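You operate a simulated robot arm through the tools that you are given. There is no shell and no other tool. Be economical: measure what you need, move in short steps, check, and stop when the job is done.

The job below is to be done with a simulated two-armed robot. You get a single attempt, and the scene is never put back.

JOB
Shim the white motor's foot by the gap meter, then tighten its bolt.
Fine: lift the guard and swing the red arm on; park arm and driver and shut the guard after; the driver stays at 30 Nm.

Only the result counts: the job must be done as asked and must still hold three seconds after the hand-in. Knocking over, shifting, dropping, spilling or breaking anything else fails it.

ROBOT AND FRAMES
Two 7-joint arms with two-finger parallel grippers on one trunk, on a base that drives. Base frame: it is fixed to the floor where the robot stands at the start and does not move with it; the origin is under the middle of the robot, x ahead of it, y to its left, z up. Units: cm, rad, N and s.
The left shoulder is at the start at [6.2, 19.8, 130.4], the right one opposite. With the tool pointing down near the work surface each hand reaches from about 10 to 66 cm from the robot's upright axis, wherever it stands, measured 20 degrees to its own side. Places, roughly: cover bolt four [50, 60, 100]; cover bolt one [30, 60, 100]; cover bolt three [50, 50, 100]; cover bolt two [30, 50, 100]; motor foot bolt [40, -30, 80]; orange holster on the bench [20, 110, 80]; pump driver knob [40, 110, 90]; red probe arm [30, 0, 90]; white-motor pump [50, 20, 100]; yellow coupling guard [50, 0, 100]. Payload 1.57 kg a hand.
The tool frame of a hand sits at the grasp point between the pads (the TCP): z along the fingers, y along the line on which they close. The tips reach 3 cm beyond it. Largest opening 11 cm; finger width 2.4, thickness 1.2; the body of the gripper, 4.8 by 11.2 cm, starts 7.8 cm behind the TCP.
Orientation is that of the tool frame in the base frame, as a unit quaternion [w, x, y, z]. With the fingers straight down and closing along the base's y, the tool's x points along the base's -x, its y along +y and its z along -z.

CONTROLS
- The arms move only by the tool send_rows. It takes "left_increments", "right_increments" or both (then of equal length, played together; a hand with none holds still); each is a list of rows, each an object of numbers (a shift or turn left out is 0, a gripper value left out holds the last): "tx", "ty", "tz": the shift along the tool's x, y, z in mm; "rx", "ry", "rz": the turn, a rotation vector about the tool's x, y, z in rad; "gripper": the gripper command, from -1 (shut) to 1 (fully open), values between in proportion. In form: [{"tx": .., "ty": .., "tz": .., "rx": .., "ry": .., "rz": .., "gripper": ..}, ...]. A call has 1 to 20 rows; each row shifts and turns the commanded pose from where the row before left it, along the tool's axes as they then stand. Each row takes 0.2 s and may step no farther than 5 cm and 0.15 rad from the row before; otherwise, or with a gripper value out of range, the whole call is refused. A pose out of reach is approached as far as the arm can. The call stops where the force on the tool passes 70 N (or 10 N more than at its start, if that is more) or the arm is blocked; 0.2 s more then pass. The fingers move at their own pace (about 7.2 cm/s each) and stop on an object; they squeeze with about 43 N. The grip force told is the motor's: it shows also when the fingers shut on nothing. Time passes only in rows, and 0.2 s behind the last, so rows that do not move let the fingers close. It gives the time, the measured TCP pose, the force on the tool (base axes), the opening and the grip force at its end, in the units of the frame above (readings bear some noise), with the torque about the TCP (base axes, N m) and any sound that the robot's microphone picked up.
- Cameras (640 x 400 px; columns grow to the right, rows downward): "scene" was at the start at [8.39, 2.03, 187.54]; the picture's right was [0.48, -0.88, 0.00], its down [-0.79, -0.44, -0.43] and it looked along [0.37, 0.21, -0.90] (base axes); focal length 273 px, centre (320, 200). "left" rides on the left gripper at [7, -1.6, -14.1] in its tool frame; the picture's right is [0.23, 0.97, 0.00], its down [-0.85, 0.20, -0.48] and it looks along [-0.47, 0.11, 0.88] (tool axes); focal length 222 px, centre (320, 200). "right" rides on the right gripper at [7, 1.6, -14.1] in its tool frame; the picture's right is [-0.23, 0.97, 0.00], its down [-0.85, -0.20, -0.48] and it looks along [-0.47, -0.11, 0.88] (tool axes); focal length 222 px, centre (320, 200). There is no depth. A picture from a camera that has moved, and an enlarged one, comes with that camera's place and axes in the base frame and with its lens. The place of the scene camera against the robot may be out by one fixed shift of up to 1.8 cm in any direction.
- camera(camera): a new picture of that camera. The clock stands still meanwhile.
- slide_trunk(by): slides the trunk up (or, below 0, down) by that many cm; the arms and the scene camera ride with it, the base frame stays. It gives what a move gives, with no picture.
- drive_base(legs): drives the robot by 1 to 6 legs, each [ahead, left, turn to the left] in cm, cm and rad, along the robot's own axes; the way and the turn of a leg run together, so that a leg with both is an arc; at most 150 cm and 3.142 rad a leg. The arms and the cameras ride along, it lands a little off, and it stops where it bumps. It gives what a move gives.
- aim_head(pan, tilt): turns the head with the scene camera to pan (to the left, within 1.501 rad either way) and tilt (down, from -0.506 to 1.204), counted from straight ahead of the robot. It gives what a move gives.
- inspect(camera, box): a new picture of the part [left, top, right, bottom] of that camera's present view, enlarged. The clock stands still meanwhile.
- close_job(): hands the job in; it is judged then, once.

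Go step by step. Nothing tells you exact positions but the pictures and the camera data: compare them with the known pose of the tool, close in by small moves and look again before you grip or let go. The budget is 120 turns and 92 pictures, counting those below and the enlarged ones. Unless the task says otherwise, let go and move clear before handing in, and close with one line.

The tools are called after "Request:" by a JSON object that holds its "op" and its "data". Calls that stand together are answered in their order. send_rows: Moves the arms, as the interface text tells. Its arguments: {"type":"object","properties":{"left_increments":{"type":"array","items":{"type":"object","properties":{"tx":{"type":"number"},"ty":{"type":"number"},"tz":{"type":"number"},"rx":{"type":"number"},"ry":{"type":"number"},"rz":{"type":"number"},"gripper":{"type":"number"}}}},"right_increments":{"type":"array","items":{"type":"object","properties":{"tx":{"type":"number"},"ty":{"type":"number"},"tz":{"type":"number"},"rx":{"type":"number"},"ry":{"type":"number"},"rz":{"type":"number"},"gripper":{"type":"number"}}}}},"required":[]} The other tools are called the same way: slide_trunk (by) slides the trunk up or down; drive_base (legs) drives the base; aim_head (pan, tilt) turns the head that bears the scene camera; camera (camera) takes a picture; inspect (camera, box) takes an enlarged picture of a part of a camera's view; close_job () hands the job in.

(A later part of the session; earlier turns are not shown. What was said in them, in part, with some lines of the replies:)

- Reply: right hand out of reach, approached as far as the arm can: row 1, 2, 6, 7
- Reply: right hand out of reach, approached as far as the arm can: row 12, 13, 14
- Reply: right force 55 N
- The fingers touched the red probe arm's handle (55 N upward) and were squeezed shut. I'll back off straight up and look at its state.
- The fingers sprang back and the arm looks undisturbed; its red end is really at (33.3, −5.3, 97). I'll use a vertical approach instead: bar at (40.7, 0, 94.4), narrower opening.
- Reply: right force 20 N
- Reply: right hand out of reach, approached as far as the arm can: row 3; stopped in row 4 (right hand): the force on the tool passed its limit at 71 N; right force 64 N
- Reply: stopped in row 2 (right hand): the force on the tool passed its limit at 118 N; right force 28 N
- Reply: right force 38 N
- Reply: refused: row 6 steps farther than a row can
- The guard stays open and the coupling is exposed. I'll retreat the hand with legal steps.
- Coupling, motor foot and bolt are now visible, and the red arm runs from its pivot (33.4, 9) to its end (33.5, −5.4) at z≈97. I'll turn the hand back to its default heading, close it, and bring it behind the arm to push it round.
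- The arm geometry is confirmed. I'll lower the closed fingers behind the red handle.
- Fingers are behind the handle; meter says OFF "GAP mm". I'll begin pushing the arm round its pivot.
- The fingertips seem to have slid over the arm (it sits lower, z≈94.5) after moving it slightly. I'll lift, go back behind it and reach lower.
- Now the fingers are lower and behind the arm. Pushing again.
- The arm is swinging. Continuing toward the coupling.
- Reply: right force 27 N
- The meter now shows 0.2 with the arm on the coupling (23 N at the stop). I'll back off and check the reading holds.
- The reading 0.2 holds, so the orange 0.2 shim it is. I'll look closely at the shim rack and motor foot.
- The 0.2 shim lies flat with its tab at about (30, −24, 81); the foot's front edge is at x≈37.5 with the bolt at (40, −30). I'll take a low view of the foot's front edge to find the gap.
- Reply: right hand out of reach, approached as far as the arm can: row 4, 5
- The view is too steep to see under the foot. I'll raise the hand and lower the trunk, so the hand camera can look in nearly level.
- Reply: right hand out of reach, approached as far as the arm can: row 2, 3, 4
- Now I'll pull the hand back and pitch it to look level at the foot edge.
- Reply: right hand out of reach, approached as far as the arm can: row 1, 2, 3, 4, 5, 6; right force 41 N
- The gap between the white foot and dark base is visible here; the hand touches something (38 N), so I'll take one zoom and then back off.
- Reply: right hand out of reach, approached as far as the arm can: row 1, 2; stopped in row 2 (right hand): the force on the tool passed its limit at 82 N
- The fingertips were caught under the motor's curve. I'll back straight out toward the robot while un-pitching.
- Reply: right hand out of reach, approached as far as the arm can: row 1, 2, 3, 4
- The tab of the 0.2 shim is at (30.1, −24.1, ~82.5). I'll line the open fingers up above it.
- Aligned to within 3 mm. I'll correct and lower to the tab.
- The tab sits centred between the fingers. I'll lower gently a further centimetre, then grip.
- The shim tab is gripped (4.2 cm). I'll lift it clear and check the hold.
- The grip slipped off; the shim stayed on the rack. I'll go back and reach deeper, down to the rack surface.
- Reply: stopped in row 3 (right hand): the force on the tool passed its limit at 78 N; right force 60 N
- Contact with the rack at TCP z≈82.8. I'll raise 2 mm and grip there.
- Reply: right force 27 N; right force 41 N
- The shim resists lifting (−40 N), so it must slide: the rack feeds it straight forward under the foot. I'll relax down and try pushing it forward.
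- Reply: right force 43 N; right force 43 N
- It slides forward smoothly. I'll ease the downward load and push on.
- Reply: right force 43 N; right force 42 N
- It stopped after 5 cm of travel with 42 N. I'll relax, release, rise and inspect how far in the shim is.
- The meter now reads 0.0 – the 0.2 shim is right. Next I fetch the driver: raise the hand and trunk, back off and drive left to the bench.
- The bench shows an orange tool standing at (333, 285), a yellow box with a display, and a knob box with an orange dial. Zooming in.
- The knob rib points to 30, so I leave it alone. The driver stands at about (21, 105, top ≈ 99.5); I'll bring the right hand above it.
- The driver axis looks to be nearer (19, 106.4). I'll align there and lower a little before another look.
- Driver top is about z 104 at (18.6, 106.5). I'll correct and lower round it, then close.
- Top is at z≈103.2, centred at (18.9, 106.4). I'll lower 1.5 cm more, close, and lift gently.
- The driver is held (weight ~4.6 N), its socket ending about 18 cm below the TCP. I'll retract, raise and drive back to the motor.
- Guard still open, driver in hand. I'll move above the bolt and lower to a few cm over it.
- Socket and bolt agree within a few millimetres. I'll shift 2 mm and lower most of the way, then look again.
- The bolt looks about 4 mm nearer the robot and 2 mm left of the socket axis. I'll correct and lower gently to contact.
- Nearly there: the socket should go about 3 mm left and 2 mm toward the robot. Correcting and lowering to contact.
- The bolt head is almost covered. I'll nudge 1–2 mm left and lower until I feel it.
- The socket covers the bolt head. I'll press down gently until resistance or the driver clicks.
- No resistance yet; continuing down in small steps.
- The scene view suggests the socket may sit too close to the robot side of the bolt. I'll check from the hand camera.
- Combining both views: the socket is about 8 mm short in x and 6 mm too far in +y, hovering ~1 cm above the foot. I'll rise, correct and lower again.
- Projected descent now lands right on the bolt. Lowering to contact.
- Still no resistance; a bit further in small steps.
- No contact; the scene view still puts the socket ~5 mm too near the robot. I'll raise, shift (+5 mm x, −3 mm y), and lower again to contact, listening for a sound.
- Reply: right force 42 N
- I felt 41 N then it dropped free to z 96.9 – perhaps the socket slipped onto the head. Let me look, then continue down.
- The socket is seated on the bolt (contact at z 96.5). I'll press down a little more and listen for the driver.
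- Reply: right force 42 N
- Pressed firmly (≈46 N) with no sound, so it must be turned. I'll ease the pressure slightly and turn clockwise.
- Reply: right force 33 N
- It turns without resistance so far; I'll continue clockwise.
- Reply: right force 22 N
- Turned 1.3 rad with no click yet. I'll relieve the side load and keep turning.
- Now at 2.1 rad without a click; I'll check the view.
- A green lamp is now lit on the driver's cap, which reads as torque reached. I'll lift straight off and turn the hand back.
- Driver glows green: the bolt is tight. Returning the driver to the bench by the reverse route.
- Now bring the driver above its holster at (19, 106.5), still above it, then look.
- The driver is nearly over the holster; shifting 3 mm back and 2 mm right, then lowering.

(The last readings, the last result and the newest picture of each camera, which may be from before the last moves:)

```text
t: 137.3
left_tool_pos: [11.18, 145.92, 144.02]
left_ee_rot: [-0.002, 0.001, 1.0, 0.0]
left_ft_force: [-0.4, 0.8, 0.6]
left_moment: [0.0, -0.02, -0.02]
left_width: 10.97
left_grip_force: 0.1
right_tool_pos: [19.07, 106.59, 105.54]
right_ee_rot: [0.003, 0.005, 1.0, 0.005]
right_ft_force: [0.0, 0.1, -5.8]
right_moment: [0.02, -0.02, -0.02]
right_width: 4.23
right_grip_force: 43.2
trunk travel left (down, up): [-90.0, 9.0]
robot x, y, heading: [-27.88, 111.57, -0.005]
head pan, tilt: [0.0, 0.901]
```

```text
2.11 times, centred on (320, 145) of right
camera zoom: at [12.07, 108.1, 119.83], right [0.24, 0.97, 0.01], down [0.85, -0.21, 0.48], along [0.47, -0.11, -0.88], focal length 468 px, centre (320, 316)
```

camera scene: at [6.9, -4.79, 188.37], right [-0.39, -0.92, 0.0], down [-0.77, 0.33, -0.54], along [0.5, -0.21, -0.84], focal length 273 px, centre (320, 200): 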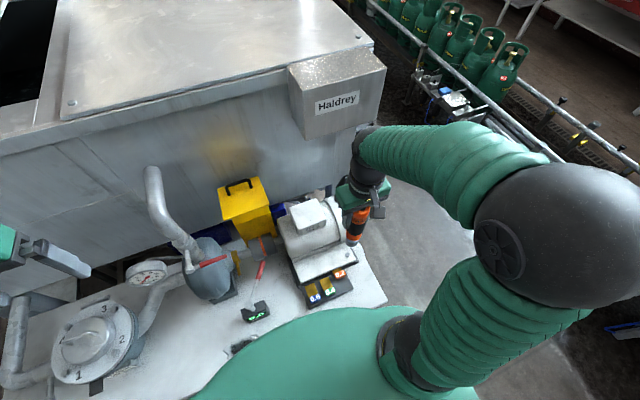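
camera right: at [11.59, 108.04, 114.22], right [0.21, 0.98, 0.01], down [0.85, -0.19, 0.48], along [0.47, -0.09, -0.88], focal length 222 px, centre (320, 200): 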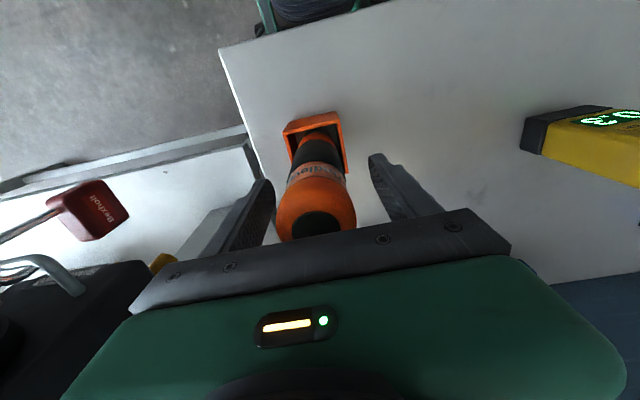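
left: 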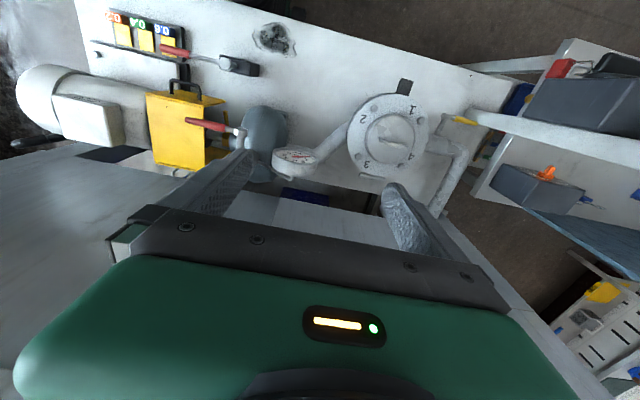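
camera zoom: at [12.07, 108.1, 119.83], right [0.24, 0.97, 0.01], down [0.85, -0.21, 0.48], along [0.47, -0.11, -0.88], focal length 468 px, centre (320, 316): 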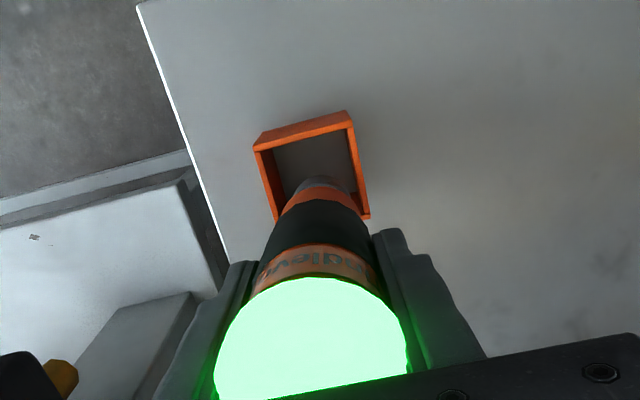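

The socket leans slightly forward; I'll shift 1 cm back and 3 mm right to centre it in the holster and lower on.

Request:
{"op": "send_rows", "data": {"right_increments": [{"tx": 10, "ty": -3.5}, {"tz": 10}, {"tz": 10}, {"tz": 10}, {"tz": 10}, {"tz": 10}, {}]}}

Request:
{"op": "send_rows", "data": {"right_increments": [{"tz": 5}, {"tz": 5}, {"tz": 4}, {}]}}

```text
t: 138.9
left_tool_pos: [11.13, 145.99, 143.94]
left_ee_rot: [-0.001, 0.001, 1.0, 0.0]
left_ft_force: [0.7, -0.2, 0.6]
left_moment: [0.04, 0.01, -0.01]
left_width: 10.99
left_grip_force: 0.1
right_tool_pos: [18.04, 106.28, 100.58]
right_ee_rot: [0.003, 0.006, 1.0, 0.005]
right_ft_force: [0.4, 0.3, -5.4]
right_moment: [0.03, 0.01, 0.04]
right_width: 4.21
right_grip_force: 42.5
trunk travel left (down, up): [-90.0, 9.0]
robot x, y, heading: [-28.16, 111.03, -0.005]
head pan, tilt: [0.0, 0.901]
```

```text
t: 139.9
left_tool_pos: [11.04, 146.09, 144.08]
left_ee_rot: [-0.001, 0.002, 1.0, 0.0]
left_ft_force: [0.4, -0.3, -0.9]
left_moment: [0.03, 0.05, -0.02]
left_width: 11.0
left_grip_force: 0.0
right_tool_pos: [18.11, 106.25, 99.24]
right_ee_rot: [0.002, 0.005, 1.0, 0.004]
right_ft_force: [0.4, -0.2, -5.2]
right_moment: [0.02, -0.02, -0.02]
right_width: 4.19
right_grip_force: 43.1
trunk travel left (down, up): [-90.0, 9.0]
robot x, y, heading: [-28.16, 111.32, -0.002]
head pan, tilt: [0.0, 0.901]
```

Going in freely. Lowering in small steps until it rests.

Request:
{"op": "send_rows", "data": {"right_increments": [{"tz": 3}, {"tz": 3}, {"tz": 3}, {}]}}

Request:
{"op": "send_rows", "data": {"right_increments": [{"tz": 3}, {"tz": 3}, {}]}}

```text
t: 140.9
left_tool_pos: [10.9, 145.9, 144.09]
left_ee_rot: [-0.001, 0.002, 1.0, 0.0]
left_ft_force: [0.4, -0.1, 0.1]
left_moment: [-0.02, 0.0, -0.03]
left_width: 11.01
left_grip_force: 0.1
right_tool_pos: [18.09, 106.27, 98.4]
right_ee_rot: [0.005, 0.005, 1.0, 0.004]
right_ft_force: [2.2, -5.2, 40.2]
right_moment: [-0.86, 0.18, 0.21]
right_width: 4.19
right_grip_force: 43.1
trunk travel left (down, up): [-90.0, 9.0]
robot x, y, heading: [-27.9, 111.17, -0.003]
head pan, tilt: [0.0, 0.901]
```

```text
t: 141.7
left_tool_pos: [10.71, 145.79, 144.29]
left_ee_rot: [0.0, 0.001, 1.0, 0.0]
left_ft_force: [0.6, -0.5, 0.0]
left_moment: [-0.01, 0.02, 0.01]
left_width: 11.0
left_grip_force: 0.1
right_tool_pos: [17.78, 106.21, 97.91]
right_ee_rot: [0.005, 0.005, 1.0, 0.004]
right_ft_force: [1.8, -6.9, 40.5]
right_moment: [-1.1, 0.2, 0.06]
right_width: 4.15
right_grip_force: 42.8
trunk travel left (down, up): [-90.0, 9.0]
robot x, y, heading: [-28.29, 111.51, -0.0]
head pan, tilt: [0.0, 0.901]
```

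It rests at the same height as originally (98.4). I'll ease off, open the fingers and rise, then check.

Request:
{"op": "send_rows", "data": {"right_increments": [{"tz": -4}, {"gripper": 0.45}, {}, {"tz": -20}, {"tz": -40}, {"tz": -40}, {"tz": -40}, {}]}}

Request:
{"op": "inspect", "data": {"camera": "right", "box": [220, 50, 420, 240]}}

```text
t: 143.5
left_tool_pos: [11.15, 146.01, 144.02]
left_ee_rot: [-0.002, 0.001, 1.0, 0.0]
left_ft_force: [0.8, 0.3, -0.3]
left_moment: [-0.02, 0.05, 0.0]
left_width: 11.0
left_grip_force: 0.0
right_tool_pos: [18.0, 106.16, 112.12]
right_ee_rot: [0.003, 0.006, 1.0, 0.005]
right_ft_force: [0.8, 0.6, 0.0]
right_moment: [0.04, 0.04, -0.01]
right_width: 7.97
right_grip_force: 0.1
trunk travel left (down, up): [-90.0, 9.0]
robot x, y, heading: [-28.12, 111.46, -0.002]
head pan, tilt: [0.0, 0.901]
```

```text
2.11 times, centred on (320, 145) of right
camera zoom: at [11.03, 107.59, 126.28], right [0.24, 0.97, 0.01], down [0.85, -0.21, 0.48], along [0.47, -0.11, -0.88], focal length 468 px, centre (320, 316)
```

zoom: 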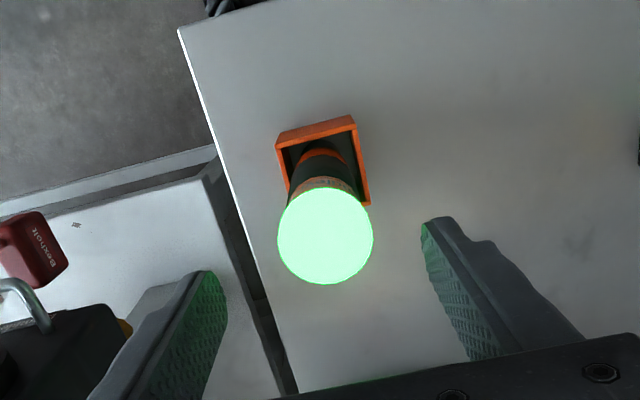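

The driver is back in its holster. With three pictures left I'll work from recorded positions: retract, drive back, then park the red arm.

Request:
{"op": "send_rows", "data": {"right_increments": [{"tz": -45}, {"tz": -45}, {"tz": -40}, {"tx": 45}, {"tx": 45, "gripper": -1}, {"tx": 10, "ty": -40}, {"ty": -48}, {"ty": -48}, {"ty": -40}, {}]}}

Request:
{"op": "drive_base", "data": {"legs": [[0, -111.4, 0], [28, 0, 0]]}}

Request:
{"op": "aim_head", "data": {"pan": -0.15, "tilt": 1.0}}

```text
t: 145.7
left_tool_pos: [11.18, 145.91, 143.98]
left_ee_rot: [-0.002, 0.002, 1.0, 0.0]
left_ft_force: [0.3, -0.3, -0.5]
left_moment: [-0.02, 0.02, -0.03]
left_width: 10.99
left_grip_force: 0.0
right_tool_pos: [7.88, 88.37, 124.78]
right_ee_rot: [0.003, 0.006, 1.0, 0.005]
right_ft_force: [-0.4, -0.8, 0.1]
right_moment: [0.0, 0.02, 0.0]
right_width: 0.01
right_grip_force: 21.5
trunk travel left (down, up): [-90.0, 9.0]
robot x, y, heading: [-27.91, 111.31, -0.01]
head pan, tilt: [0.0, 0.901]
```

```text
t: 153.0
left_tool_pos: [38.12, 34.16, 144.46]
left_ee_rot: [0.0, -0.004, 1.0, 0.001]
left_ft_force: [-1.1, 0.2, 0.3]
left_moment: [0.03, 0.01, 0.02]
left_width: 11.0
left_grip_force: 0.0
right_tool_pos: [35.55, -23.06, 124.95]
right_ee_rot: [0.005, -0.001, 1.0, 0.005]
right_ft_force: [0.2, -0.6, -0.4]
right_moment: [-0.02, 0.0, 0.01]
right_width: 0.0
right_grip_force: 21.3
trunk travel left (down, up): [-90.0, 9.0]
robot x, y, heading: [-0.07, -0.66, 0.006]
head pan, tilt: [0.0, 0.901]
```

```text
t: 153.7
left_tool_pos: [38.27, 34.49, 144.23]
left_ee_rot: [0.0, -0.004, 1.0, 0.001]
left_ft_force: [-0.1, 0.2, 0.7]
left_moment: [0.03, -0.01, 0.02]
left_width: 11.01
left_grip_force: 0.0
right_tool_pos: [35.98, -22.91, 124.85]
right_ee_rot: [0.005, -0.001, 1.0, 0.003]
right_ft_force: [0.3, -0.4, 0.0]
right_moment: [0.02, 0.0, 0.0]
right_width: 0.02
right_grip_force: 20.8
trunk travel left (down, up): [-90.0, 9.0]
robot x, y, heading: [0.18, -0.29, 0.01]
head pan, tilt: [-0.15, 1.0]
```

Back at the pump. I'll move the closed hand to the far side of the red arm, near (40.6, 10), and lower to arm height.

Request:
{"op": "send_rows", "data": {"right_increments": [{"ty": 47, "tx": -10}, {"ty": 47, "tx": -10}, {"ty": 47, "tx": -10}, {"ty": 47, "tx": -10}, {"ty": 47, "tx": -6}, {"ty": 47}, {"ty": 47}, {"tz": 45}, {"tz": 45}, {}]}}

Request:
{"op": "inspect", "data": {"camera": "right", "box": [200, 40, 520, 240]}}

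```text
t: 155.9
left_tool_pos: [38.52, 34.57, 144.29]
left_ee_rot: [-0.002, -0.005, 1.0, 0.0]
left_ft_force: [0.0, -0.1, -0.2]
left_moment: [0.01, -0.01, 0.0]
left_width: 10.99
left_grip_force: 0.1
right_tool_pos: [40.92, 10.16, 116.63]
right_ee_rot: [0.006, 0.001, 1.0, 0.006]
right_ft_force: [0.2, 0.2, 0.4]
right_moment: [0.02, 0.02, -0.01]
right_width: 0.0
right_grip_force: 21.5
trunk travel left (down, up): [-90.0, 9.0]
robot x, y, heading: [0.03, -0.51, 0.008]
head pan, tilt: [-0.15, 1.0]
```

```text
2.00 times, centred on (360, 140) of right
camera zoom: at [33.82, 11.48, 130.83], right [0.23, 0.97, 0.02], down [0.85, -0.21, 0.49], along [0.48, -0.1, -0.87], focal length 444 px, centre (240, 320)
```

zoom: 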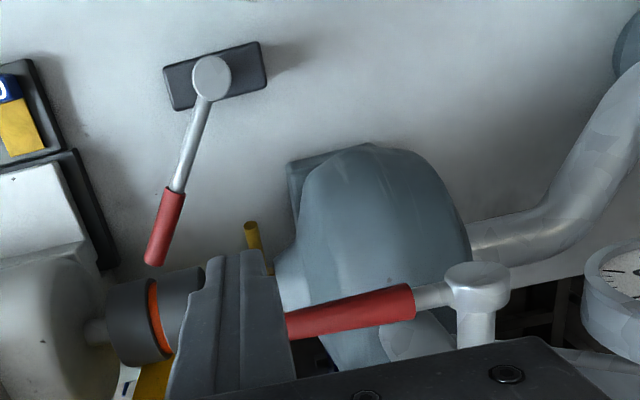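

Clear view: arm end at (46, 2), pivot (33.8, 10), with free space where my fingers are. I'll lower to arm height and swing the arm back.

Request:
{"op": "send_rows", "data": {"right_increments": [{"tz": 45}, {"tz": 45}, {"tz": 45}, {"tz": 45}, {"tz": 30}, {}]}}

Request:
{"op": "send_rows", "data": {"right_increments": [{"tx": 5, "ty": -10}, {"tx": 2, "ty": -12}, {"tx": 0, "ty": -12}, {"tx": 2, "ty": -12}, {"tx": 5, "ty": -12}, {}]}}

```text
t: 156.6
left_tool_pos: [38.58, 34.28, 144.43]
left_ee_rot: [-0.002, -0.004, 1.0, 0.0]
left_ft_force: [-0.2, 1.0, -0.6]
left_moment: [0.03, -0.01, 0.01]
left_width: 11.02
left_grip_force: 0.0
right_tool_pos: [47.08, 13.18, 118.47]
right_ee_rot: [0.096, 0.013, 0.992, 0.08]
right_ft_force: [0.1, -0.5, -1.0]
right_moment: [0.05, 0.03, 0.03]
right_width: 0.01
right_grip_force: 21.1
trunk travel left (down, up): [-90.0, 9.0]
robot x, y, heading: [0.04, -0.47, 0.013]
head pan, tilt: [-0.15, 1.0]
stopped in row 3 (right hand): the arm was blocked; the commanded pose is now the measured one
```

```text
t: 158.0
left_tool_pos: [38.23, 34.23, 144.41]
left_ee_rot: [0.0, -0.006, 1.0, 0.002]
left_ft_force: [-0.3, 0.3, 0.9]
left_moment: [0.0, 0.01, 0.0]
left_width: 10.97
left_grip_force: 0.0
right_tool_pos: [44.64, 7.43, 116.3]
right_ee_rot: [0.09, 0.007, 0.993, 0.073]
right_ft_force: [0.1, 0.5, -0.7]
right_moment: [0.01, 0.02, -0.01]
right_width: 0.01
right_grip_force: 21.0
trunk travel left (down, up): [-90.0, 9.0]
robot x, y, heading: [0.27, -0.27, 0.012]
head pan, tilt: [-0.15, 1.0]
```

The right arm itself was blocked there (probably against the torso), so it can't reach that side. I'll move the right hand away and use the left hand to park the red arm.

Request:
{"op": "send_rows", "data": {"right_increments": [{"tz": -35}, {"tz": -35, "ry": 0.09, "rx": 0.073}, {"ry": 0.09, "rx": 0.073}, {"ty": -45, "tx": 10}, {"ty": -45, "tx": 15}, {"ty": -45, "tx": 15}, {"ty": -45, "tx": 15}, {"ty": -45, "tx": 10}, {"ty": -45}, {"ty": -45}, {}]}}

Request:
{"op": "send_rows", "data": {"left_increments": [{"ty": -45, "tx": -5, "gripper": -1}, {"ty": -45, "tx": -5}, {"ty": -45, "tx": -5}, {"ty": -45, "tx": -5}, {"ty": -45, "tx": -5}, {"ty": -20, "tz": 10}, {"tz": 45}, {"tz": 45}, {"tz": 45}, {}]}}

```text
t: 160.4
left_tool_pos: [38.65, 34.3, 144.21]
left_ee_rot: [-0.002, -0.005, 1.0, 0.001]
left_ft_force: [-0.2, -0.1, -0.3]
left_moment: [0.0, 0.0, 0.0]
left_width: 11.01
left_grip_force: 0.0
right_tool_pos: [36.63, -24.62, 122.96]
right_ee_rot: [-0.002, 0.007, 1.0, 0.001]
right_ft_force: [0.8, 0.4, -0.1]
right_moment: [-0.02, -0.05, -0.02]
right_width: 0.0
right_grip_force: 22.2
trunk travel left (down, up): [-90.0, 9.0]
robot x, y, heading: [0.46, -0.38, 0.01]
head pan, tilt: [-0.15, 1.0]
```

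```text
t: 162.6
left_tool_pos: [41.26, 10.01, 129.6]
left_ee_rot: [-0.001, -0.005, 1.0, 0.0]
left_ft_force: [-0.4, 0.5, -0.4]
left_moment: [-0.01, 0.01, -0.03]
left_width: 0.02
left_grip_force: 21.3
right_tool_pos: [36.67, -24.59, 123.02]
right_ee_rot: [-0.001, 0.007, 1.0, 0.002]
right_ft_force: [-0.1, 0.1, 0.6]
right_moment: [0.01, -0.02, -0.02]
right_width: 0.0
right_grip_force: 21.1
trunk travel left (down, up): [-90.0, 9.0]
robot x, y, heading: [-0.14, -0.13, 0.005]
head pan, tilt: [-0.15, 1.0]
```

The left hand is above the right spot. Lowering it in stages.

Request:
{"op": "send_rows", "data": {"left_increments": [{"tz": 40}, {"tz": 40}, {"tz": 40}, {"tz": 40}, {}]}}

Request:
{"op": "send_rows", "data": {"left_increments": [{"tz": 30}, {"tz": 30}, {"tz": 30}, {"tz": 30}, {"tz": 30}, {"tz": 28}, {}]}}

```text
t: 163.8
left_tool_pos: [41.18, 10.02, 113.54]
left_ee_rot: [0.0, -0.005, 1.0, 0.001]
left_ft_force: [0.2, 0.3, -0.9]
left_moment: [-0.01, -0.01, 0.0]
left_width: 0.0
left_grip_force: 21.3
right_tool_pos: [36.67, -24.61, 122.77]
right_ee_rot: [-0.002, 0.008, 1.0, 0.002]
right_ft_force: [-1.0, 0.1, -1.0]
right_moment: [0.04, -0.01, 0.01]
right_width: 0.0
right_grip_force: 20.6
trunk travel left (down, up): [-90.0, 9.0]
robot x, y, heading: [-0.06, -0.5, 0.012]
head pan, tilt: [-0.15, 1.0]
```

```text
t: 164.6
left_tool_pos: [40.85, 10.01, 105.88]
left_ee_rot: [0.001, -0.006, 1.0, 0.002]
left_ft_force: [-0.3, 0.6, 0.8]
left_moment: [-0.03, -0.05, 0.0]
left_width: 0.0
left_grip_force: 21.5
right_tool_pos: [36.11, -24.57, 123.04]
right_ee_rot: [0.001, 0.007, 1.0, 0.002]
right_ft_force: [-0.3, -0.3, -0.3]
right_moment: [-0.02, -0.05, -0.03]
right_width: 0.0
right_grip_force: 21.6
trunk travel left (down, up): [-90.0, 9.0]
robot x, y, heading: [-0.47, -0.62, 0.008]
head pan, tilt: [-0.15, 1.0]
stopped in row 3 (left hand): the force on the tool passed its limit at 113 N (the readings are from after the stop); the commanded pose is now the measured one
```

The hand bumped something at about z 113 – the pump's own red lever, which hangs over that spot. I'll lift off at once and check with a picture that nothing moved.

Request:
{"op": "send_rows", "data": {"left_increments": [{"tz": -20}, {"tz": -40}, {"tz": -40}, {"tx": 24, "tz": -40}, {}]}}

Request:
{"op": "inspect", "data": {"camera": "right", "box": [330, 60, 640, 254]}}

```text
t: 165.8
left_tool_pos: [38.88, 9.9, 119.94]
left_ee_rot: [-0.001, -0.006, 1.0, 0.001]
left_ft_force: [-0.1, 0.5, 0.3]
left_moment: [-0.01, -0.02, 0.01]
left_width: 0.01
left_grip_force: 21.0
right_tool_pos: [36.5, -24.53, 122.93]
right_ee_rot: [0.0, 0.007, 1.0, 0.002]
right_ft_force: [0.5, -0.1, 0.3]
right_moment: [0.0, 0.01, -0.02]
right_width: 0.0
right_grip_force: 21.4
trunk travel left (down, up): [-90.0, 9.0]
robot x, y, heading: [-0.32, -0.76, 0.009]
head pan, tilt: [-0.15, 1.0]
```

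```text
2.06 times, centred on (485, 157) of right
camera zoom: at [29.62, -22.97, 137.2], right [0.24, 0.97, 0.0], down [0.85, -0.21, 0.48], along [0.46, -0.11, -0.88], focal length 458 px, centre (-20, 289)
```

zoom: 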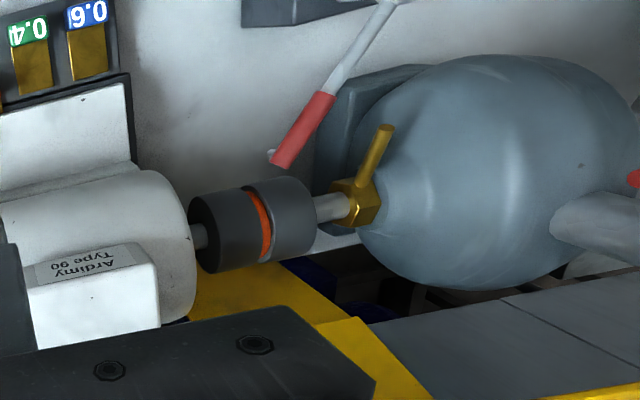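

The lever's end still projects where expected, so it hasn't moved, and the hand now stands clear of it. I'll lower the left hand nearer the pivot, at (38.6, 10.5), in gentle steps.

Request:
{"op": "send_rows", "data": {"left_increments": [{"tx": 3, "ty": 6}, {"tz": 35}, {"tz": 35}, {"tz": 35}, {"tz": 30}, {}]}}

Request:
{"op": "send_rows", "data": {"left_increments": [{"tz": 25}, {"tz": 25}, {"tz": 25}, {"tz": 25}, {"tz": 5}, {}]}}

```text
t: 167.2
left_tool_pos: [38.74, 10.59, 106.19]
left_ee_rot: [0.0, -0.005, 1.0, 0.001]
left_ft_force: [0.0, -0.9, 0.3]
left_moment: [0.01, 0.02, 0.02]
left_width: 0.02
left_grip_force: 21.5
right_tool_pos: [36.49, -24.64, 122.97]
right_ee_rot: [-0.001, 0.007, 1.0, 0.002]
right_ft_force: [0.1, -0.8, 0.0]
right_moment: [-0.02, 0.01, -0.02]
right_width: 0.01
right_grip_force: 21.7
trunk travel left (down, up): [-90.0, 9.0]
robot x, y, heading: [0.12, -0.5, 0.006]
head pan, tilt: [-0.15, 1.0]
```

```text
t: 168.6
left_tool_pos: [38.6, 10.39, 95.55]
left_ee_rot: [-0.001, -0.005, 1.0, 0.0]
left_ft_force: [0.2, 0.1, 0.7]
left_moment: [0.01, 0.0, 0.01]
left_width: 0.0
left_grip_force: 21.0
right_tool_pos: [36.39, -24.64, 122.92]
right_ee_rot: [-0.001, 0.007, 1.0, 0.002]
right_ft_force: [-0.4, -0.1, -0.1]
right_moment: [-0.02, 0.01, 0.02]
right_width: 0.0
right_grip_force: 22.0
trunk travel left (down, up): [-90.0, 9.0]
robot x, y, heading: [0.07, -0.8, 0.004]
head pan, tilt: [-0.15, 1.0]
```

Down at arm height with no contact. Now I swing the arm back round its pivot toward its parked direction.

Request:
{"op": "send_rows", "data": {"left_increments": [{"ty": -14}, {"tx": -4, "ty": -9}, {"tx": -4, "ty": -9}, {"tx": -1, "ty": -12}, {"tx": -1, "ty": -11}, {"tx": 3, "ty": -12}, {"tx": 3, "ty": -13}, {}]}}

Request:
{"op": "send_rows", "data": {"left_increments": [{"tx": 6, "ty": -12}, {"tx": 6, "ty": -11}, {"tx": 7, "ty": -6}, {"tx": 7, "ty": -5}, {}]}}

```text
t: 170.4
left_tool_pos: [38.99, 2.55, 95.72]
left_ee_rot: [-0.001, -0.005, 1.0, 0.001]
left_ft_force: [-0.4, -0.7, -0.5]
left_moment: [0.0, -0.01, -0.02]
left_width: 0.0
left_grip_force: 21.8
right_tool_pos: [36.52, -24.71, 122.91]
right_ee_rot: [-0.001, 0.006, 1.0, 0.002]
right_ft_force: [0.3, -0.6, 0.4]
right_moment: [0.0, 0.03, -0.02]
right_width: 0.0
right_grip_force: 21.0
trunk travel left (down, up): [-90.0, 9.0]
robot x, y, heading: [-0.15, -0.46, 0.011]
head pan, tilt: [-0.15, 1.0]
```

```text
t: 171.8
left_tool_pos: [37.76, 1.49, 95.69]
left_ee_rot: [-0.001, -0.043, 0.999, 0.001]
left_ft_force: [-0.7, -0.1, 0.0]
left_moment: [0.0, -0.02, -0.01]
left_width: 0.0
left_grip_force: 22.0
right_tool_pos: [36.34, -24.73, 123.01]
right_ee_rot: [0.0, 0.007, 1.0, 0.002]
right_ft_force: [-0.2, -0.5, 0.4]
right_moment: [-0.01, -0.01, 0.02]
right_width: 0.0
right_grip_force: 21.6
trunk travel left (down, up): [-90.0, 9.0]
robot x, y, heading: [-0.19, -0.79, 0.012]
head pan, tilt: [-0.15, 1.0]
stopped in row 5 (left hand): the arm was blocked; the commanded pose is now the measured one
```

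The left arm is at its limit (arm about 0.23 rad from parked). I'll retract the left hand and finish the last bit with the right hand from the coupling side.

Request:
{"op": "send_rows", "data": {"left_increments": [{"tx": -10}, {"tz": -40}, {"tz": -45}, {"tz": -45}, {"tz": -45}, {"tz": -45}, {"tz": -45}, {"tz": -45}, {"tz": -45}, {"tz": -45}, {"tz": -40}, {"ty": 45}, {"ty": 45}, {"ty": 45}, {"ty": 45}, {"ty": 45}, {"ty": 45}, {}]}}

Request:
{"op": "send_rows", "data": {"right_increments": [{"ty": 45, "tx": -8}, {"ty": 45, "tx": -10}, {"ty": 45, "tx": -10}, {"ty": 45, "tx": -10}, {"ty": 45, "tx": -8}, {"ty": 12, "tz": 30}, {"tz": 45}, {"tz": 45}, {"tz": 45}, {"tz": 40}, {}]}}

```text
t: 175.6
left_tool_pos: [36.56, 28.51, 139.67]
left_ee_rot: [-0.001, -0.04, 0.999, 0.0]
left_ft_force: [0.2, -0.5, 0.2]
left_moment: [-0.01, -0.02, 0.0]
left_width: 0.0
left_grip_force: 21.1
right_tool_pos: [36.42, -24.42, 123.01]
right_ee_rot: [0.0, 0.007, 1.0, 0.001]
right_ft_force: [0.6, -1.1, -0.3]
right_moment: [0.01, 0.0, -0.01]
right_width: 0.0
right_grip_force: 21.3
trunk travel left (down, up): [-90.0, 9.0]
robot x, y, heading: [0.04, -0.63, 0.011]
head pan, tilt: [-0.15, 1.0]
```

```text
t: 178.0
left_tool_pos: [36.4, 28.57, 139.67]
left_ee_rot: [0.0, -0.04, 0.999, 0.0]
left_ft_force: [0.9, 0.2, 0.1]
left_moment: [-0.01, 0.03, -0.02]
left_width: 0.0
left_grip_force: 21.6
right_tool_pos: [41.36, -0.79, 102.43]
right_ee_rot: [-0.001, 0.007, 1.0, 0.001]
right_ft_force: [-0.1, 0.1, -0.2]
right_moment: [-0.01, 0.02, 0.01]
right_width: 0.0
right_grip_force: 21.3
trunk travel left (down, up): [-90.0, 9.0]
robot x, y, heading: [-0.21, -0.67, 0.009]
head pan, tilt: [-0.15, 1.0]
```

Lowering to arm height, then pushing it the last bit toward the robot.

Request:
{"op": "send_rows", "data": {"right_increments": [{"tz": 35}, {"tz": 33}, {"tx": 10, "ty": -2}, {"tx": 10}, {"tx": 10}, {"tx": 10, "ty": -2}, {"tx": 8}, {}]}}

Request:
{"op": "send_rows", "data": {"right_increments": [{"tx": 4}, {"tx": 4}, {}]}}

```text
t: 179.8
left_tool_pos: [36.58, 28.51, 139.66]
left_ee_rot: [0.0, -0.04, 0.999, 0.001]
left_ft_force: [-0.4, -0.4, -0.7]
left_moment: [0.01, -0.01, 0.03]
left_width: 0.02
left_grip_force: 20.7
right_tool_pos: [36.82, -1.5, 95.66]
right_ee_rot: [-0.001, 0.014, 1.0, 0.001]
right_ft_force: [-0.2, -0.2, -0.5]
right_moment: [-0.02, -0.02, -0.02]
right_width: 0.01
right_grip_force: 21.1
trunk travel left (down, up): [-90.0, 9.0]
robot x, y, heading: [-0.06, -0.62, 0.005]
head pan, tilt: [-0.15, 1.0]
```

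```text
t: 180.6
left_tool_pos: [36.5, 28.63, 139.65]
left_ee_rot: [0.0, -0.04, 0.999, 0.0]
left_ft_force: [-0.4, -0.1, -0.2]
left_moment: [-0.02, 0.01, -0.01]
left_width: 0.01
left_grip_force: 21.3
right_tool_pos: [36.18, -1.74, 95.73]
right_ee_rot: [-0.001, 0.017, 1.0, -0.001]
right_ft_force: [0.0, 0.2, -0.6]
right_moment: [-0.01, 0.01, -0.01]
right_width: 0.0
right_grip_force: 21.2
trunk travel left (down, up): [-90.0, 9.0]
robot x, y, heading: [-0.03, -0.68, 0.007]
head pan, tilt: [-0.15, 1.0]
```

A little further, feeling for the end stop.

Request:
{"op": "send_rows", "data": {"right_increments": [{"tx": 4}, {"tx": 3}, {}]}}

Request:
{"op": "send_rows", "data": {"right_increments": [{"tx": 3}, {"tx": 3}, {}]}}

```text
t: 181.4
left_tool_pos: [36.78, 28.67, 139.52]
left_ee_rot: [-0.002, -0.039, 0.999, 0.0]
left_ft_force: [-0.3, -0.8, -0.2]
left_moment: [-0.02, 0.01, -0.03]
left_width: 0.0
left_grip_force: 21.2
right_tool_pos: [35.85, -1.94, 95.66]
right_ee_rot: [0.0, 0.023, 1.0, 0.001]
right_ft_force: [12.4, 2.8, -5.0]
right_moment: [0.04, -0.2, -0.02]
right_width: 0.0
right_grip_force: 20.8
trunk travel left (down, up): [-90.0, 9.0]
robot x, y, heading: [0.08, -0.56, 0.011]
head pan, tilt: [-0.15, 1.0]
```

```text
t: 182.2
left_tool_pos: [37.05, 28.64, 139.56]
left_ee_rot: [-0.003, -0.04, 0.999, 0.0]
left_ft_force: [-0.2, 0.4, 1.3]
left_moment: [0.05, 0.01, 0.01]
left_width: 0.0
left_grip_force: 21.4
right_tool_pos: [35.65, -1.96, 95.61]
right_ee_rot: [0.002, 0.028, 1.0, 0.003]
right_ft_force: [27.9, 7.1, -1.2]
right_moment: [-0.2, -0.38, -0.07]
right_width: 0.0
right_grip_force: 21.3
trunk travel left (down, up): [-90.0, 9.0]
robot x, y, heading: [0.48, -0.53, 0.008]
head pan, tilt: [-0.15, 1.0]
```

The arm is at its parked stop (28 N). Now I rise clear, turn the hand to straddle the guard handle and tilt it 20° forward to keep off the tank wall.

Request:
{"op": "send_rows", "data": {"right_increments": [{"tx": -12}, {"tz": -40}, {"tz": -45}, {"tz": -45}, {"tz": -45}, {"tz": -45}, {"tz": -45}, {"tz": -45}, {}]}}

Request:
{"op": "send_rows", "data": {"right_increments": [{"rz": -0.148, "gripper": -0.42}, {"rz": -0.148}, {"rz": -0.148}, {"rz": -0.148}, {"rz": -0.148}, {"rz": -0.148}, {"rz": -0.148}, {"rz": -0.148}, {"rz": -0.148}, {"rz": -0.148}, {"rz": -0.148}, {"rx": 0.12}, {"rx": 0.12}, {"rx": 0.11}, {}]}}

```text
t: 184.2
left_tool_pos: [36.54, 28.45, 139.59]
left_ee_rot: [0.0, -0.04, 0.999, 0.001]
left_ft_force: [0.8, 0.0, 0.0]
left_moment: [0.0, 0.0, 0.02]
left_width: 0.01
left_grip_force: 21.6
right_tool_pos: [35.45, -1.05, 126.73]
right_ee_rot: [-0.001, 0.007, 1.0, 0.001]
right_ft_force: [0.8, -0.8, 0.2]
right_moment: [-0.02, -0.02, 0.05]
right_width: 0.01
right_grip_force: 21.1
trunk travel left (down, up): [-90.0, 9.0]
robot x, y, heading: [0.27, -0.73, 0.012]
head pan, tilt: [-0.15, 1.0]
```

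```text
t: 187.4
left_tool_pos: [36.59, 28.5, 139.64]
left_ee_rot: [-0.001, -0.039, 0.999, 0.001]
left_ft_force: [0.0, -0.5, -1.0]
left_moment: [0.0, 0.01, 0.0]
left_width: 0.0
left_grip_force: 21.2
right_tool_pos: [35.69, -1.12, 126.75]
right_ee_rot: [-0.126, 0.711, -0.681, 0.12]
right_ft_force: [-0.9, 0.3, -0.4]
right_moment: [0.03, 0.01, 0.01]
right_width: 3.19
right_grip_force: 0.0
trunk travel left (down, up): [-90.0, 9.0]
robot x, y, heading: [0.13, -0.77, 0.006]
head pan, tilt: [-0.15, 1.0]
```

Hand oriented and open 3.2 cm. Moving forward above the open guard's handle, stopping 6 cm short of it.

Request:
{"op": "send_rows", "data": {"right_increments": [{"rz": 0.043, "ty": -38, "tz": 11.5, "tx": -7}, {"ty": -38, "tz": 11.5, "tx": -7}, {"ty": -38, "tz": 11.5}, {"ty": -38, "tz": 11.5}, {"ty": -38, "tz": 11.5}, {"ty": -39, "tz": 11.5}, {}]}}

```text
t: 189.0
left_tool_pos: [36.5, 28.48, 139.67]
left_ee_rot: [0.0, -0.041, 0.999, 0.0]
left_ft_force: [0.2, 0.8, -0.6]
left_moment: [0.01, 0.0, -0.03]
left_width: 0.0
left_grip_force: 20.8
right_tool_pos: [59.61, 0.57, 128.17]
right_ee_rot: [-0.129, 0.697, -0.696, 0.119]
right_ft_force: [-0.2, 0.0, 0.0]
right_moment: [-0.01, 0.02, -0.02]
right_width: 3.2
right_grip_force: 0.0
trunk travel left (down, up): [-90.0, 9.0]
robot x, y, heading: [-0.31, -0.39, 0.012]
head pan, tilt: [-0.15, 1.0]
```

On target. Sliding down over the bar and closing.

Request:
{"op": "send_rows", "data": {"right_increments": [{"tz": 20}, {"tz": 20}, {"tz": 10}, {"tz": 8}, {}]}}

Request:
{"op": "send_rows", "data": {"right_increments": [{"gripper": -1}, {}, {}, {}]}}

```text
t: 190.2
left_tool_pos: [36.65, 28.47, 139.73]
left_ee_rot: [-0.001, -0.04, 0.999, 0.001]
left_ft_force: [-0.1, 0.7, 0.2]
left_moment: [-0.01, 0.02, 0.01]
left_width: 0.0
left_grip_force: 21.2
right_tool_pos: [61.61, 0.66, 122.58]
right_ee_rot: [0.128, -0.696, 0.696, -0.118]
right_ft_force: [0.1, -0.4, 0.0]
right_moment: [0.01, -0.03, -0.01]
right_width: 3.19
right_grip_force: 0.1
trunk travel left (down, up): [-90.0, 9.0]
robot x, y, heading: [-0.1, -0.26, 0.005]
head pan, tilt: [-0.15, 1.0]
```

```text
t: 191.2
left_tool_pos: [36.62, 28.52, 139.58]
left_ee_rot: [-0.001, -0.04, 0.999, 0.0]
left_ft_force: [-0.6, -0.1, 0.4]
left_moment: [0.01, 0.01, 0.0]
left_width: 0.0
left_grip_force: 21.2
right_tool_pos: [61.35, 0.79, 122.65]
right_ee_rot: [0.128, -0.696, 0.697, -0.116]
right_ft_force: [-5.3, 1.1, -7.7]
right_moment: [0.19, 0.14, -0.36]
right_width: 0.95
right_grip_force: 27.3
trunk travel left (down, up): [-90.0, 9.0]
robot x, y, heading: [-0.17, -0.58, 0.007]
head pan, tilt: [-0.15, 1.0]
```

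The handle is gripped (0.95 cm). I'll swing the guard shut along the mapped arc, in stages.

Request:
{"op": "send_rows", "data": {"right_increments": [{"ty": 16, "tz": -4.5}, {"ty": 16, "tz": -4.5}, {"ty": 22, "tz": -1.7}, {"ty": 22, "tz": -1.7}, {"ty": 22, "tz": 2.6}, {"ty": 22, "tz": 2.6}, {}]}}

Request:
{"op": "send_rows", "data": {"right_increments": [{"ty": 21, "tz": 7.2}, {"ty": 21, "tz": 7.2}, {"ty": 19.5, "tz": 11}, {"ty": 19.5, "tz": 11}, {}]}}

```text
t: 192.8
left_tool_pos: [36.37, 28.56, 139.75]
left_ee_rot: [0.001, -0.041, 0.999, 0.0]
left_ft_force: [-0.1, 0.2, -0.2]
left_moment: [0.02, -0.01, 0.04]
left_width: 0.0
left_grip_force: 21.8
right_tool_pos: [49.54, 0.53, 119.29]
right_ee_rot: [0.128, -0.696, 0.697, -0.117]
right_ft_force: [-7.1, -1.7, 6.7]
right_moment: [-0.75, 0.06, 0.06]
right_width: 0.96
right_grip_force: 28.1
trunk travel left (down, up): [-90.0, 9.0]
robot x, y, heading: [0.12, -0.62, 0.01]
head pan, tilt: [-0.15, 1.0]
```

```text
t: 194.0
left_tool_pos: [36.27, 28.54, 139.84]
left_ee_rot: [0.001, -0.042, 0.999, 0.001]
left_ft_force: [0.2, -0.5, 0.2]
left_moment: [-0.01, -0.01, 0.03]
left_width: 0.0
left_grip_force: 21.2
right_tool_pos: [43.64, 0.51, 113.63]
right_ee_rot: [0.133, -0.691, 0.7, -0.119]
right_ft_force: [-9.6, 4.1, 3.8]
right_moment: [-0.99, 0.02, 0.4]
right_width: 1.0
right_grip_force: 28.3
trunk travel left (down, up): [-90.0, 9.0]
robot x, y, heading: [-0.36, -0.39, 0.016]
head pan, tilt: [-0.15, 1.0]
```

Smooth with low forces. Continuing to closed.

Request:
{"op": "send_rows", "data": {"right_increments": [{"ty": 16.5, "tz": 14.7}, {"ty": 16.5, "tz": 14.7}, {"ty": 14, "tz": 17.8}, {"ty": 14, "tz": 17.8}, {}]}}

Request:
{"op": "send_rows", "data": {"right_increments": [{"ty": 9.4, "tz": 20}, {"ty": 9.4, "tz": 20}, {"ty": 5.6, "tz": 21}, {}]}}

```text
t: 194.8
left_tool_pos: [36.01, 27.65, 140.17]
left_ee_rot: [0.001, -0.04, 0.999, 0.004]
left_ft_force: [0.1, 0.2, 0.1]
left_moment: [0.03, 0.02, 0.0]
left_width: 0.0
left_grip_force: 21.5
right_tool_pos: [46.75, -0.18, 116.22]
right_ee_rot: [0.224, -0.626, 0.74, -0.106]
right_ft_force: [-13.6, 16.8, 10.5]
right_moment: [0.19, 0.08, 1.04]
right_width: 1.45
right_grip_force: 29.9
trunk travel left (down, up): [-90.0, 9.0]
robot x, y, heading: [-0.34, -0.4, 0.007]
head pan, tilt: [-0.15, 1.0]
stopped in row 3 (right hand): the arm was blocked; the commanded pose is now the measured one
```

```text
t: 195.4
left_tool_pos: [36.69, 27.29, 140.22]
left_ee_rot: [0.0, -0.038, 0.999, 0.004]
left_ft_force: [-0.5, 0.1, 0.0]
left_moment: [-0.03, -0.01, 0.01]
left_width: 0.0
left_grip_force: 21.1
right_tool_pos: [51.2, 0.96, 119.0]
right_ee_rot: [0.293, -0.582, 0.752, -0.101]
right_ft_force: [4.6, -34.9, -1.3]
right_moment: [-0.36, -0.47, 1.27]
right_width: 1.79
right_grip_force: 32.2
trunk travel left (down, up): [-90.0, 9.0]
robot x, y, heading: [0.02, -0.94, 0.006]
head pan, tilt: [-0.15, 1.0]
stopped in row 3 (right hand): the arm was blocked; the commanded pose is now the measured one
```

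The two arms collided: the left hand sits too near. I'll move the left arm well away first, the right hand holding the guard.

Request:
{"op": "send_rows", "data": {"left_increments": [{"ty": 30, "tz": -10}, {"ty": 40, "tz": -10}, {"ty": 40, "tz": -10}, {"ty": 40}, {}]}}

```text
t: 196.6
left_tool_pos: [35.51, 42.04, 143.29]
left_ee_rot: [0.0, -0.039, 0.999, 0.005]
left_ft_force: [0.0, -0.8, -0.1]
left_moment: [0.03, 0.0, 0.04]
left_width: 0.0
left_grip_force: 20.9
right_tool_pos: [51.09, 1.06, 118.91]
right_ee_rot: [0.295, -0.582, 0.752, -0.098]
right_ft_force: [-0.4, -33.7, -4.9]
right_moment: [-1.89, 0.34, 0.29]
right_width: 1.75
right_grip_force: 32.7
trunk travel left (down, up): [-90.0, 9.0]
robot x, y, heading: [0.14, -0.82, 0.006]
head pan, tilt: [-0.15, 1.0]
```

Now I'll rotate the right hand back to its proper alignment on the bar.

Request:
{"op": "send_rows", "data": {"right_increments": [{"rx": -0.056, "ry": 0.059, "rz": -0.072}, {"rx": -0.056, "ry": 0.059, "rz": -0.072}, {"rx": -0.056, "ry": 0.059, "rz": -0.072}, {"rx": -0.056, "ry": 0.059, "rz": -0.072}, {}]}}

```text
t: 197.8
left_tool_pos: [35.49, 42.57, 142.9]
left_ee_rot: [0.0, -0.039, 0.999, 0.004]
left_ft_force: [-1.0, -0.5, -0.1]
left_moment: [-0.02, -0.01, 0.02]
left_width: 0.0
left_grip_force: 20.9
right_tool_pos: [50.47, 2.05, 117.74]
right_ee_rot: [-0.115, 0.705, -0.689, 0.123]
right_ft_force: [-1.6, -17.0, 4.5]
right_moment: [0.19, -0.11, -0.46]
right_width: 1.0
right_grip_force: 28.6
trunk travel left (down, up): [-90.0, 9.0]
robot x, y, heading: [0.2, -0.81, 0.004]
head pan, tilt: [-0.15, 1.0]
```

Grip on the bar is good again (1.0 cm). Resuming the closing arc, in shorter stages.

Request:
{"op": "send_rows", "data": {"right_increments": [{"tx": 5, "ty": 22, "tz": 7.5}, {"tx": 5, "ty": 22, "tz": 7.5}, {"ty": 19.5, "tz": 11}, {"ty": 19.5, "tz": 11}, {}]}}

```text
t: 199.0
left_tool_pos: [35.13, 43.39, 143.14]
left_ee_rot: [0.001, -0.038, 0.999, 0.0]
left_ft_force: [-0.2, -0.6, 0.2]
left_moment: [0.04, -0.01, -0.02]
left_width: 0.01
left_grip_force: 22.0
right_tool_pos: [44.56, 1.26, 113.1]
right_ee_rot: [-0.127, 0.696, -0.695, 0.125]
right_ft_force: [-12.0, 36.6, 5.4]
right_moment: [-0.37, -0.07, 0.86]
right_width: 1.02
right_grip_force: 27.9
trunk travel left (down, up): [-90.0, 9.0]
robot x, y, heading: [-0.26, -0.74, 0.006]
head pan, tilt: [-0.15, 1.0]
```

Still lagging; I need to see what the right arm is touching. I'll spend the last picture on the whole scene.

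Request:
{"op": "camera", "data": {"camera": "scene"}}

```text
0 pictures are left
camera scene: at [9.34, -0.76, 188.76], right [-0.14, -0.99, 0.01], down [-0.83, 0.11, -0.54], along [0.54, -0.09, -0.84], focal length 273 px, centre (320, 200)
```

scene: 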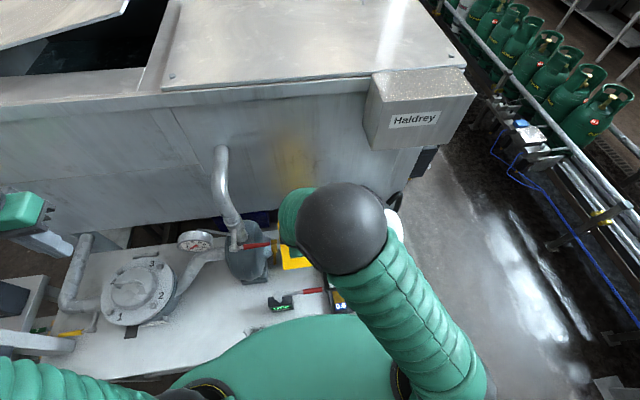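

The left arm is clear; the right elbow is folded up by the forward tilt of the hand. I'll bring the hand back to vertical, as it was during opening, then continue.

Request:
{"op": "send_rows", "data": {"right_increments": [{"rx": -0.1, "ty": -8, "tz": -8}, {"rx": -0.1, "ty": -4, "tz": -6}, {"rx": -0.1}, {"rx": -0.05}, {}]}}

```text
t: 200.2
left_tool_pos: [35.55, 42.83, 142.73]
left_ee_rot: [0.0, -0.039, 0.999, 0.002]
left_ft_force: [-0.5, 0.1, -0.6]
left_moment: [-0.02, 0.02, 0.0]
left_width: 0.01
left_grip_force: 21.1
right_tool_pos: [44.68, 1.12, 113.32]
right_ee_rot: [0.012, 0.715, -0.699, 0.002]
right_ft_force: [-0.2, -4.8, -2.9]
right_moment: [0.87, 0.03, -0.26]
right_width: 0.95
right_grip_force: 27.8
trunk travel left (down, up): [-90.0, 9.0]
robot x, y, heading: [-0.1, -0.86, 0.005]
head pan, tilt: [-0.15, 1.0]
```

Forces are low again with the hand vertical. Continuing down the arc.

Request:
{"op": "send_rows", "data": {"right_increments": [{"ty": 12, "tz": 18}, {"ty": 12, "tz": 18}, {}]}}

Request:
{"op": "send_rows", "data": {"right_increments": [{"ty": 9, "tz": 21}, {"ty": 8, "tz": 21}, {}]}}

```text
t: 201.0
left_tool_pos: [35.62, 43.02, 142.73]
left_ee_rot: [0.0, -0.039, 0.999, 0.001]
left_ft_force: [1.1, 0.5, -0.2]
left_moment: [-0.01, 0.01, 0.03]
left_width: 0.0
left_grip_force: 21.3
right_tool_pos: [42.29, 1.22, 109.65]
right_ee_rot: [0.012, 0.715, -0.699, 0.001]
right_ft_force: [4.3, -2.6, -5.3]
right_moment: [-0.1, -0.03, -0.1]
right_width: 0.96
right_grip_force: 27.8
trunk travel left (down, up): [-90.0, 9.0]
robot x, y, heading: [-0.04, -0.66, 0.008]
head pan, tilt: [-0.15, 1.0]
```

```text
t: 201.8
left_tool_pos: [35.68, 43.09, 142.6]
left_ee_rot: [-0.001, -0.039, 0.999, 0.001]
left_ft_force: [0.0, 0.2, 0.8]
left_moment: [-0.02, -0.02, 0.02]
left_width: 0.0
left_grip_force: 21.4
right_tool_pos: [40.62, 1.15, 105.52]
right_ee_rot: [0.011, 0.715, -0.699, 0.002]
right_ft_force: [10.6, 3.2, -6.0]
right_moment: [-0.13, -0.03, 0.06]
right_width: 0.96
right_grip_force: 28.0
trunk travel left (down, up): [-90.0, 9.0]
robot x, y, heading: [0.41, -0.3, 0.01]
head pan, tilt: [-0.15, 1.0]
```

Tracking well. Final part of the arc.

Request:
{"op": "send_rows", "data": {"right_increments": [{"ty": 4, "tz": 22}, {"ty": 0, "tz": 22}, {}]}}

Request:
{"op": "send_rows", "data": {"right_increments": [{"ty": -1, "tz": 20}, {"ty": -2, "tz": 20}, {}]}}

```text
t: 202.6
left_tool_pos: [35.45, 43.26, 142.71]
left_ee_rot: [0.0, -0.039, 0.999, 0.0]
left_ft_force: [0.0, 0.0, 0.3]
left_moment: [0.03, 0.0, -0.03]
left_width: 0.02
left_grip_force: 21.5
right_tool_pos: [39.82, 1.12, 101.14]
right_ee_rot: [0.012, 0.716, -0.698, 0.001]
right_ft_force: [-2.6, 9.5, -2.3]
right_moment: [-0.12, 0.05, 0.09]
right_width: 1.0
right_grip_force: 28.1
trunk travel left (down, up): [-90.0, 9.0]
robot x, y, heading: [-0.07, -0.78, 0.008]
head pan, tilt: [-0.15, 1.0]
```

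```text
t: 203.4
left_tool_pos: [35.25, 43.3, 142.71]
left_ee_rot: [0.001, -0.039, 0.999, 0.001]
left_ft_force: [-0.2, 0.4, 0.4]
left_moment: [-0.01, 0.0, 0.01]
left_width: 0.0
left_grip_force: 20.7
right_tool_pos: [40.02, 1.11, 97.07]
right_ee_rot: [0.012, 0.715, -0.699, 0.001]
right_ft_force: [-11.0, 12.1, -5.5]
right_moment: [-0.15, 0.08, 0.11]
right_width: 0.95
right_grip_force: 28.3
trunk travel left (down, up): [-90.0, 9.0]
robot x, y, heading: [0.18, -1.06, 0.008]
head pan, tilt: [-0.15, 1.0]
```

Nearly shut; lowering in small steps until it seats.

Request:
{"op": "send_rows", "data": {"right_increments": [{"ty": 1, "tz": 8}, {"tz": 8}, {"tz": 6}, {}]}}

Request:
{"op": "send_rows", "data": {"right_increments": [{"tz": 5}, {"tz": 5}, {}]}}

```text
t: 204.4
left_tool_pos: [35.64, 43.35, 142.72]
left_ee_rot: [-0.001, -0.039, 0.999, 0.001]
left_ft_force: [-0.1, 0.2, -0.2]
left_moment: [-0.03, 0.03, 0.02]
left_width: 0.0
left_grip_force: 21.2
right_tool_pos: [40.41, 1.15, 94.97]
right_ee_rot: [0.011, 0.716, -0.698, 0.003]
right_ft_force: [3.8, 14.0, 0.2]
right_moment: [-0.23, -0.11, 0.2]
right_width: 0.97
right_grip_force: 27.7
trunk travel left (down, up): [-90.0, 9.0]
robot x, y, heading: [0.34, -0.72, 0.01]
head pan, tilt: [-0.15, 1.0]
```

```text
t: 205.2
left_tool_pos: [35.92, 43.0, 142.67]
left_ee_rot: [-0.002, -0.04, 0.999, 0.001]
left_ft_force: [0.3, -0.2, 0.8]
left_moment: [0.02, -0.03, 0.0]
left_width: 0.01
left_grip_force: 21.3
right_tool_pos: [40.38, 0.76, 94.01]
right_ee_rot: [0.011, 0.715, -0.699, 0.002]
right_ft_force: [18.1, 4.2, 23.8]
right_moment: [0.05, 0.03, 0.36]
right_width: 0.99
right_grip_force: 27.9
trunk travel left (down, up): [-90.0, 9.0]
robot x, y, heading: [0.22, -0.16, 0.008]
head pan, tilt: [-0.15, 1.0]
```

It seats at z≈94 (24 N upward). One more gentle press to confirm, then release.

Request:
{"op": "send_rows", "data": {"right_increments": [{"tz": 3}, {}]}}

Request:
{"op": "send_rows", "data": {"right_increments": [{"tz": -4}, {"gripper": -0.5}, {}, {}]}}

```text
t: 205.8
left_tool_pos: [35.77, 42.81, 142.68]
left_ee_rot: [-0.002, -0.039, 0.999, 0.001]
left_ft_force: [0.1, -0.8, 1.1]
left_moment: [0.04, 0.0, -0.01]
left_width: 0.0
left_grip_force: 21.9
right_tool_pos: [40.44, 0.75, 93.63]
right_ee_rot: [0.011, 0.715, -0.699, 0.002]
right_ft_force: [23.8, -0.7, 22.8]
right_moment: [-0.02, 0.15, 0.3]
right_width: 0.99
right_grip_force: 27.9
trunk travel left (down, up): [-90.0, 9.0]
robot x, y, heading: [-0.13, -0.93, 0.007]
head pan, tilt: [-0.15, 1.0]
```

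```text
t: 206.8
left_tool_pos: [35.83, 43.05, 142.65]
left_ee_rot: [-0.002, -0.039, 0.999, 0.002]
left_ft_force: [-0.6, 0.1, -0.3]
left_moment: [0.02, -0.01, -0.03]
left_width: 0.01
left_grip_force: 21.3
right_tool_pos: [40.3, 0.75, 94.04]
right_ee_rot: [0.013, 0.716, -0.698, 0.0]
right_ft_force: [0.1, -0.1, 0.9]
right_moment: [0.01, 0.02, -0.01]
right_width: 2.73
right_grip_force: 0.2
trunk travel left (down, up): [-90.0, 9.0]
robot x, y, heading: [0.11, -0.81, 0.009]
head pan, tilt: [-0.15, 1.0]
```

Released without load. I'll lift straight up, then press lightly on the guard's top front edge with closed fingers to confirm it's fully down.

Request:
{"op": "send_rows", "data": {"right_increments": [{"tz": -20}, {"tz": -30}, {"tz": -45}, {"tz": -45}, {"gripper": -1, "ty": -30}, {"ty": -30}, {}, {}]}}

Request:
{"op": "send_rows", "data": {"right_increments": [{"tz": 12}, {"tz": 10}, {"tz": 8}, {"tz": 6}, {"tz": 4}, {"tz": 4}, {"tz": 4}, {"tz": 3}, {}]}}

```text
t: 208.6
left_tool_pos: [35.21, 42.97, 142.85]
left_ee_rot: [0.001, -0.039, 0.999, 0.001]
left_ft_force: [-1.3, -0.2, 0.4]
left_moment: [0.01, 0.01, -0.01]
left_width: 0.01
left_grip_force: 20.9
right_tool_pos: [46.06, 1.21, 108.05]
right_ee_rot: [0.011, 0.716, -0.698, 0.003]
right_ft_force: [-1.1, -0.3, 0.8]
right_moment: [0.02, 0.02, -0.02]
right_width: 0.03
right_grip_force: 21.2
trunk travel left (down, up): [-90.0, 9.0]
robot x, y, heading: [-0.19, -0.82, 0.005]
head pan, tilt: [-0.15, 1.0]
```

```text
t: 210.6
left_tool_pos: [35.41, 42.88, 142.8]
left_ee_rot: [0.001, -0.04, 0.999, 0.002]
left_ft_force: [0.2, -0.9, 0.0]
left_moment: [0.03, 0.0, -0.06]
left_width: 0.01
left_grip_force: 22.2
right_tool_pos: [46.19, 1.16, 102.87]
right_ee_rot: [0.011, 0.716, -0.698, 0.001]
right_ft_force: [0.8, 0.8, 0.5]
right_moment: [0.01, 0.02, 0.01]
right_width: 0.0
right_grip_force: 21.3
trunk travel left (down, up): [-90.0, 9.0]
robot x, y, heading: [0.2, -0.85, 0.013]
head pan, tilt: [-0.15, 1.0]
```

No contact at 102.9 yet, so the top isn't above z 99.9. Pressing slightly lower to touch it.

Request:
{"op": "send_rows", "data": {"right_increments": [{"tz": 3}, {"tz": 3}, {"tz": 3}, {"tz": 3}, {}]}}

```text
t: 211.6
left_tool_pos: [34.7, 42.64, 143.13]
left_ee_rot: [0.002, -0.039, 0.999, 0.001]
left_ft_force: [0.6, -0.5, 0.3]
left_moment: [0.04, 0.0, -0.01]
left_width: 0.0
left_grip_force: 21.6
right_tool_pos: [46.1, 1.09, 102.57]
right_ee_rot: [0.003, 0.715, -0.699, 0.006]
right_ft_force: [-14.9, -9.2, 44.4]
right_moment: [0.27, 0.47, 0.22]
right_width: 0.0
right_grip_force: 20.9
trunk travel left (down, up): [-90.0, 9.0]
robot x, y, heading: [0.22, -0.73, 0.01]
head pan, tilt: [-0.15, 1.0]
stopped in row 4 (right hand): the force on the tool passed its limit at 73 N (the readings are from after the stop); the commanded pose is now the measured one
```

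The guard top is solid at z≈99.6, so it is fully shut. Lifting the hand clear, then handing in.

Request:
{"op": "send_rows", "data": {"right_increments": [{"tz": -20}, {"tz": -40}, {"tz": -45}, {"tz": -45}, {"tz": -45}, {"ty": 30}, {"ty": 30}, {}]}}

Request:
{"op": "close_job", "data": {}}

```text
t: 213.4
left_tool_pos: [35.67, 42.69, 142.8]
left_ee_rot: [-0.001, -0.04, 0.999, 0.002]
left_ft_force: [0.2, -0.5, -0.2]
left_moment: [-0.01, 0.03, 0.01]
left_width: 0.01
left_grip_force: 21.0
right_tool_pos: [40.84, 1.22, 121.71]
right_ee_rot: [0.005, 0.715, -0.699, 0.002]
right_ft_force: [0.2, 0.3, 0.8]
right_moment: [0.04, 0.01, -0.02]
right_width: 0.0
right_grip_force: 21.3
trunk travel left (down, up): [-90.0, 9.0]
robot x, y, heading: [-0.49, -0.65, 0.009]
head pan, tilt: [-0.15, 1.0]
```

```text
The job is handed in.
```

I handed the job in: the 0.2 shim is under the motor foot (meter went from 0.2 to 0.0), the bolt is tight (driver lamp green, knob untouched at 30 Nm), the driver is back in its holster, and the red arm is parked. The guard is shut by feel only, as I had no pictures left to check it, and both hands bumped something near the pump's own red lever along the way (113 N on the left hand), though its end looked unmoved afterwards.
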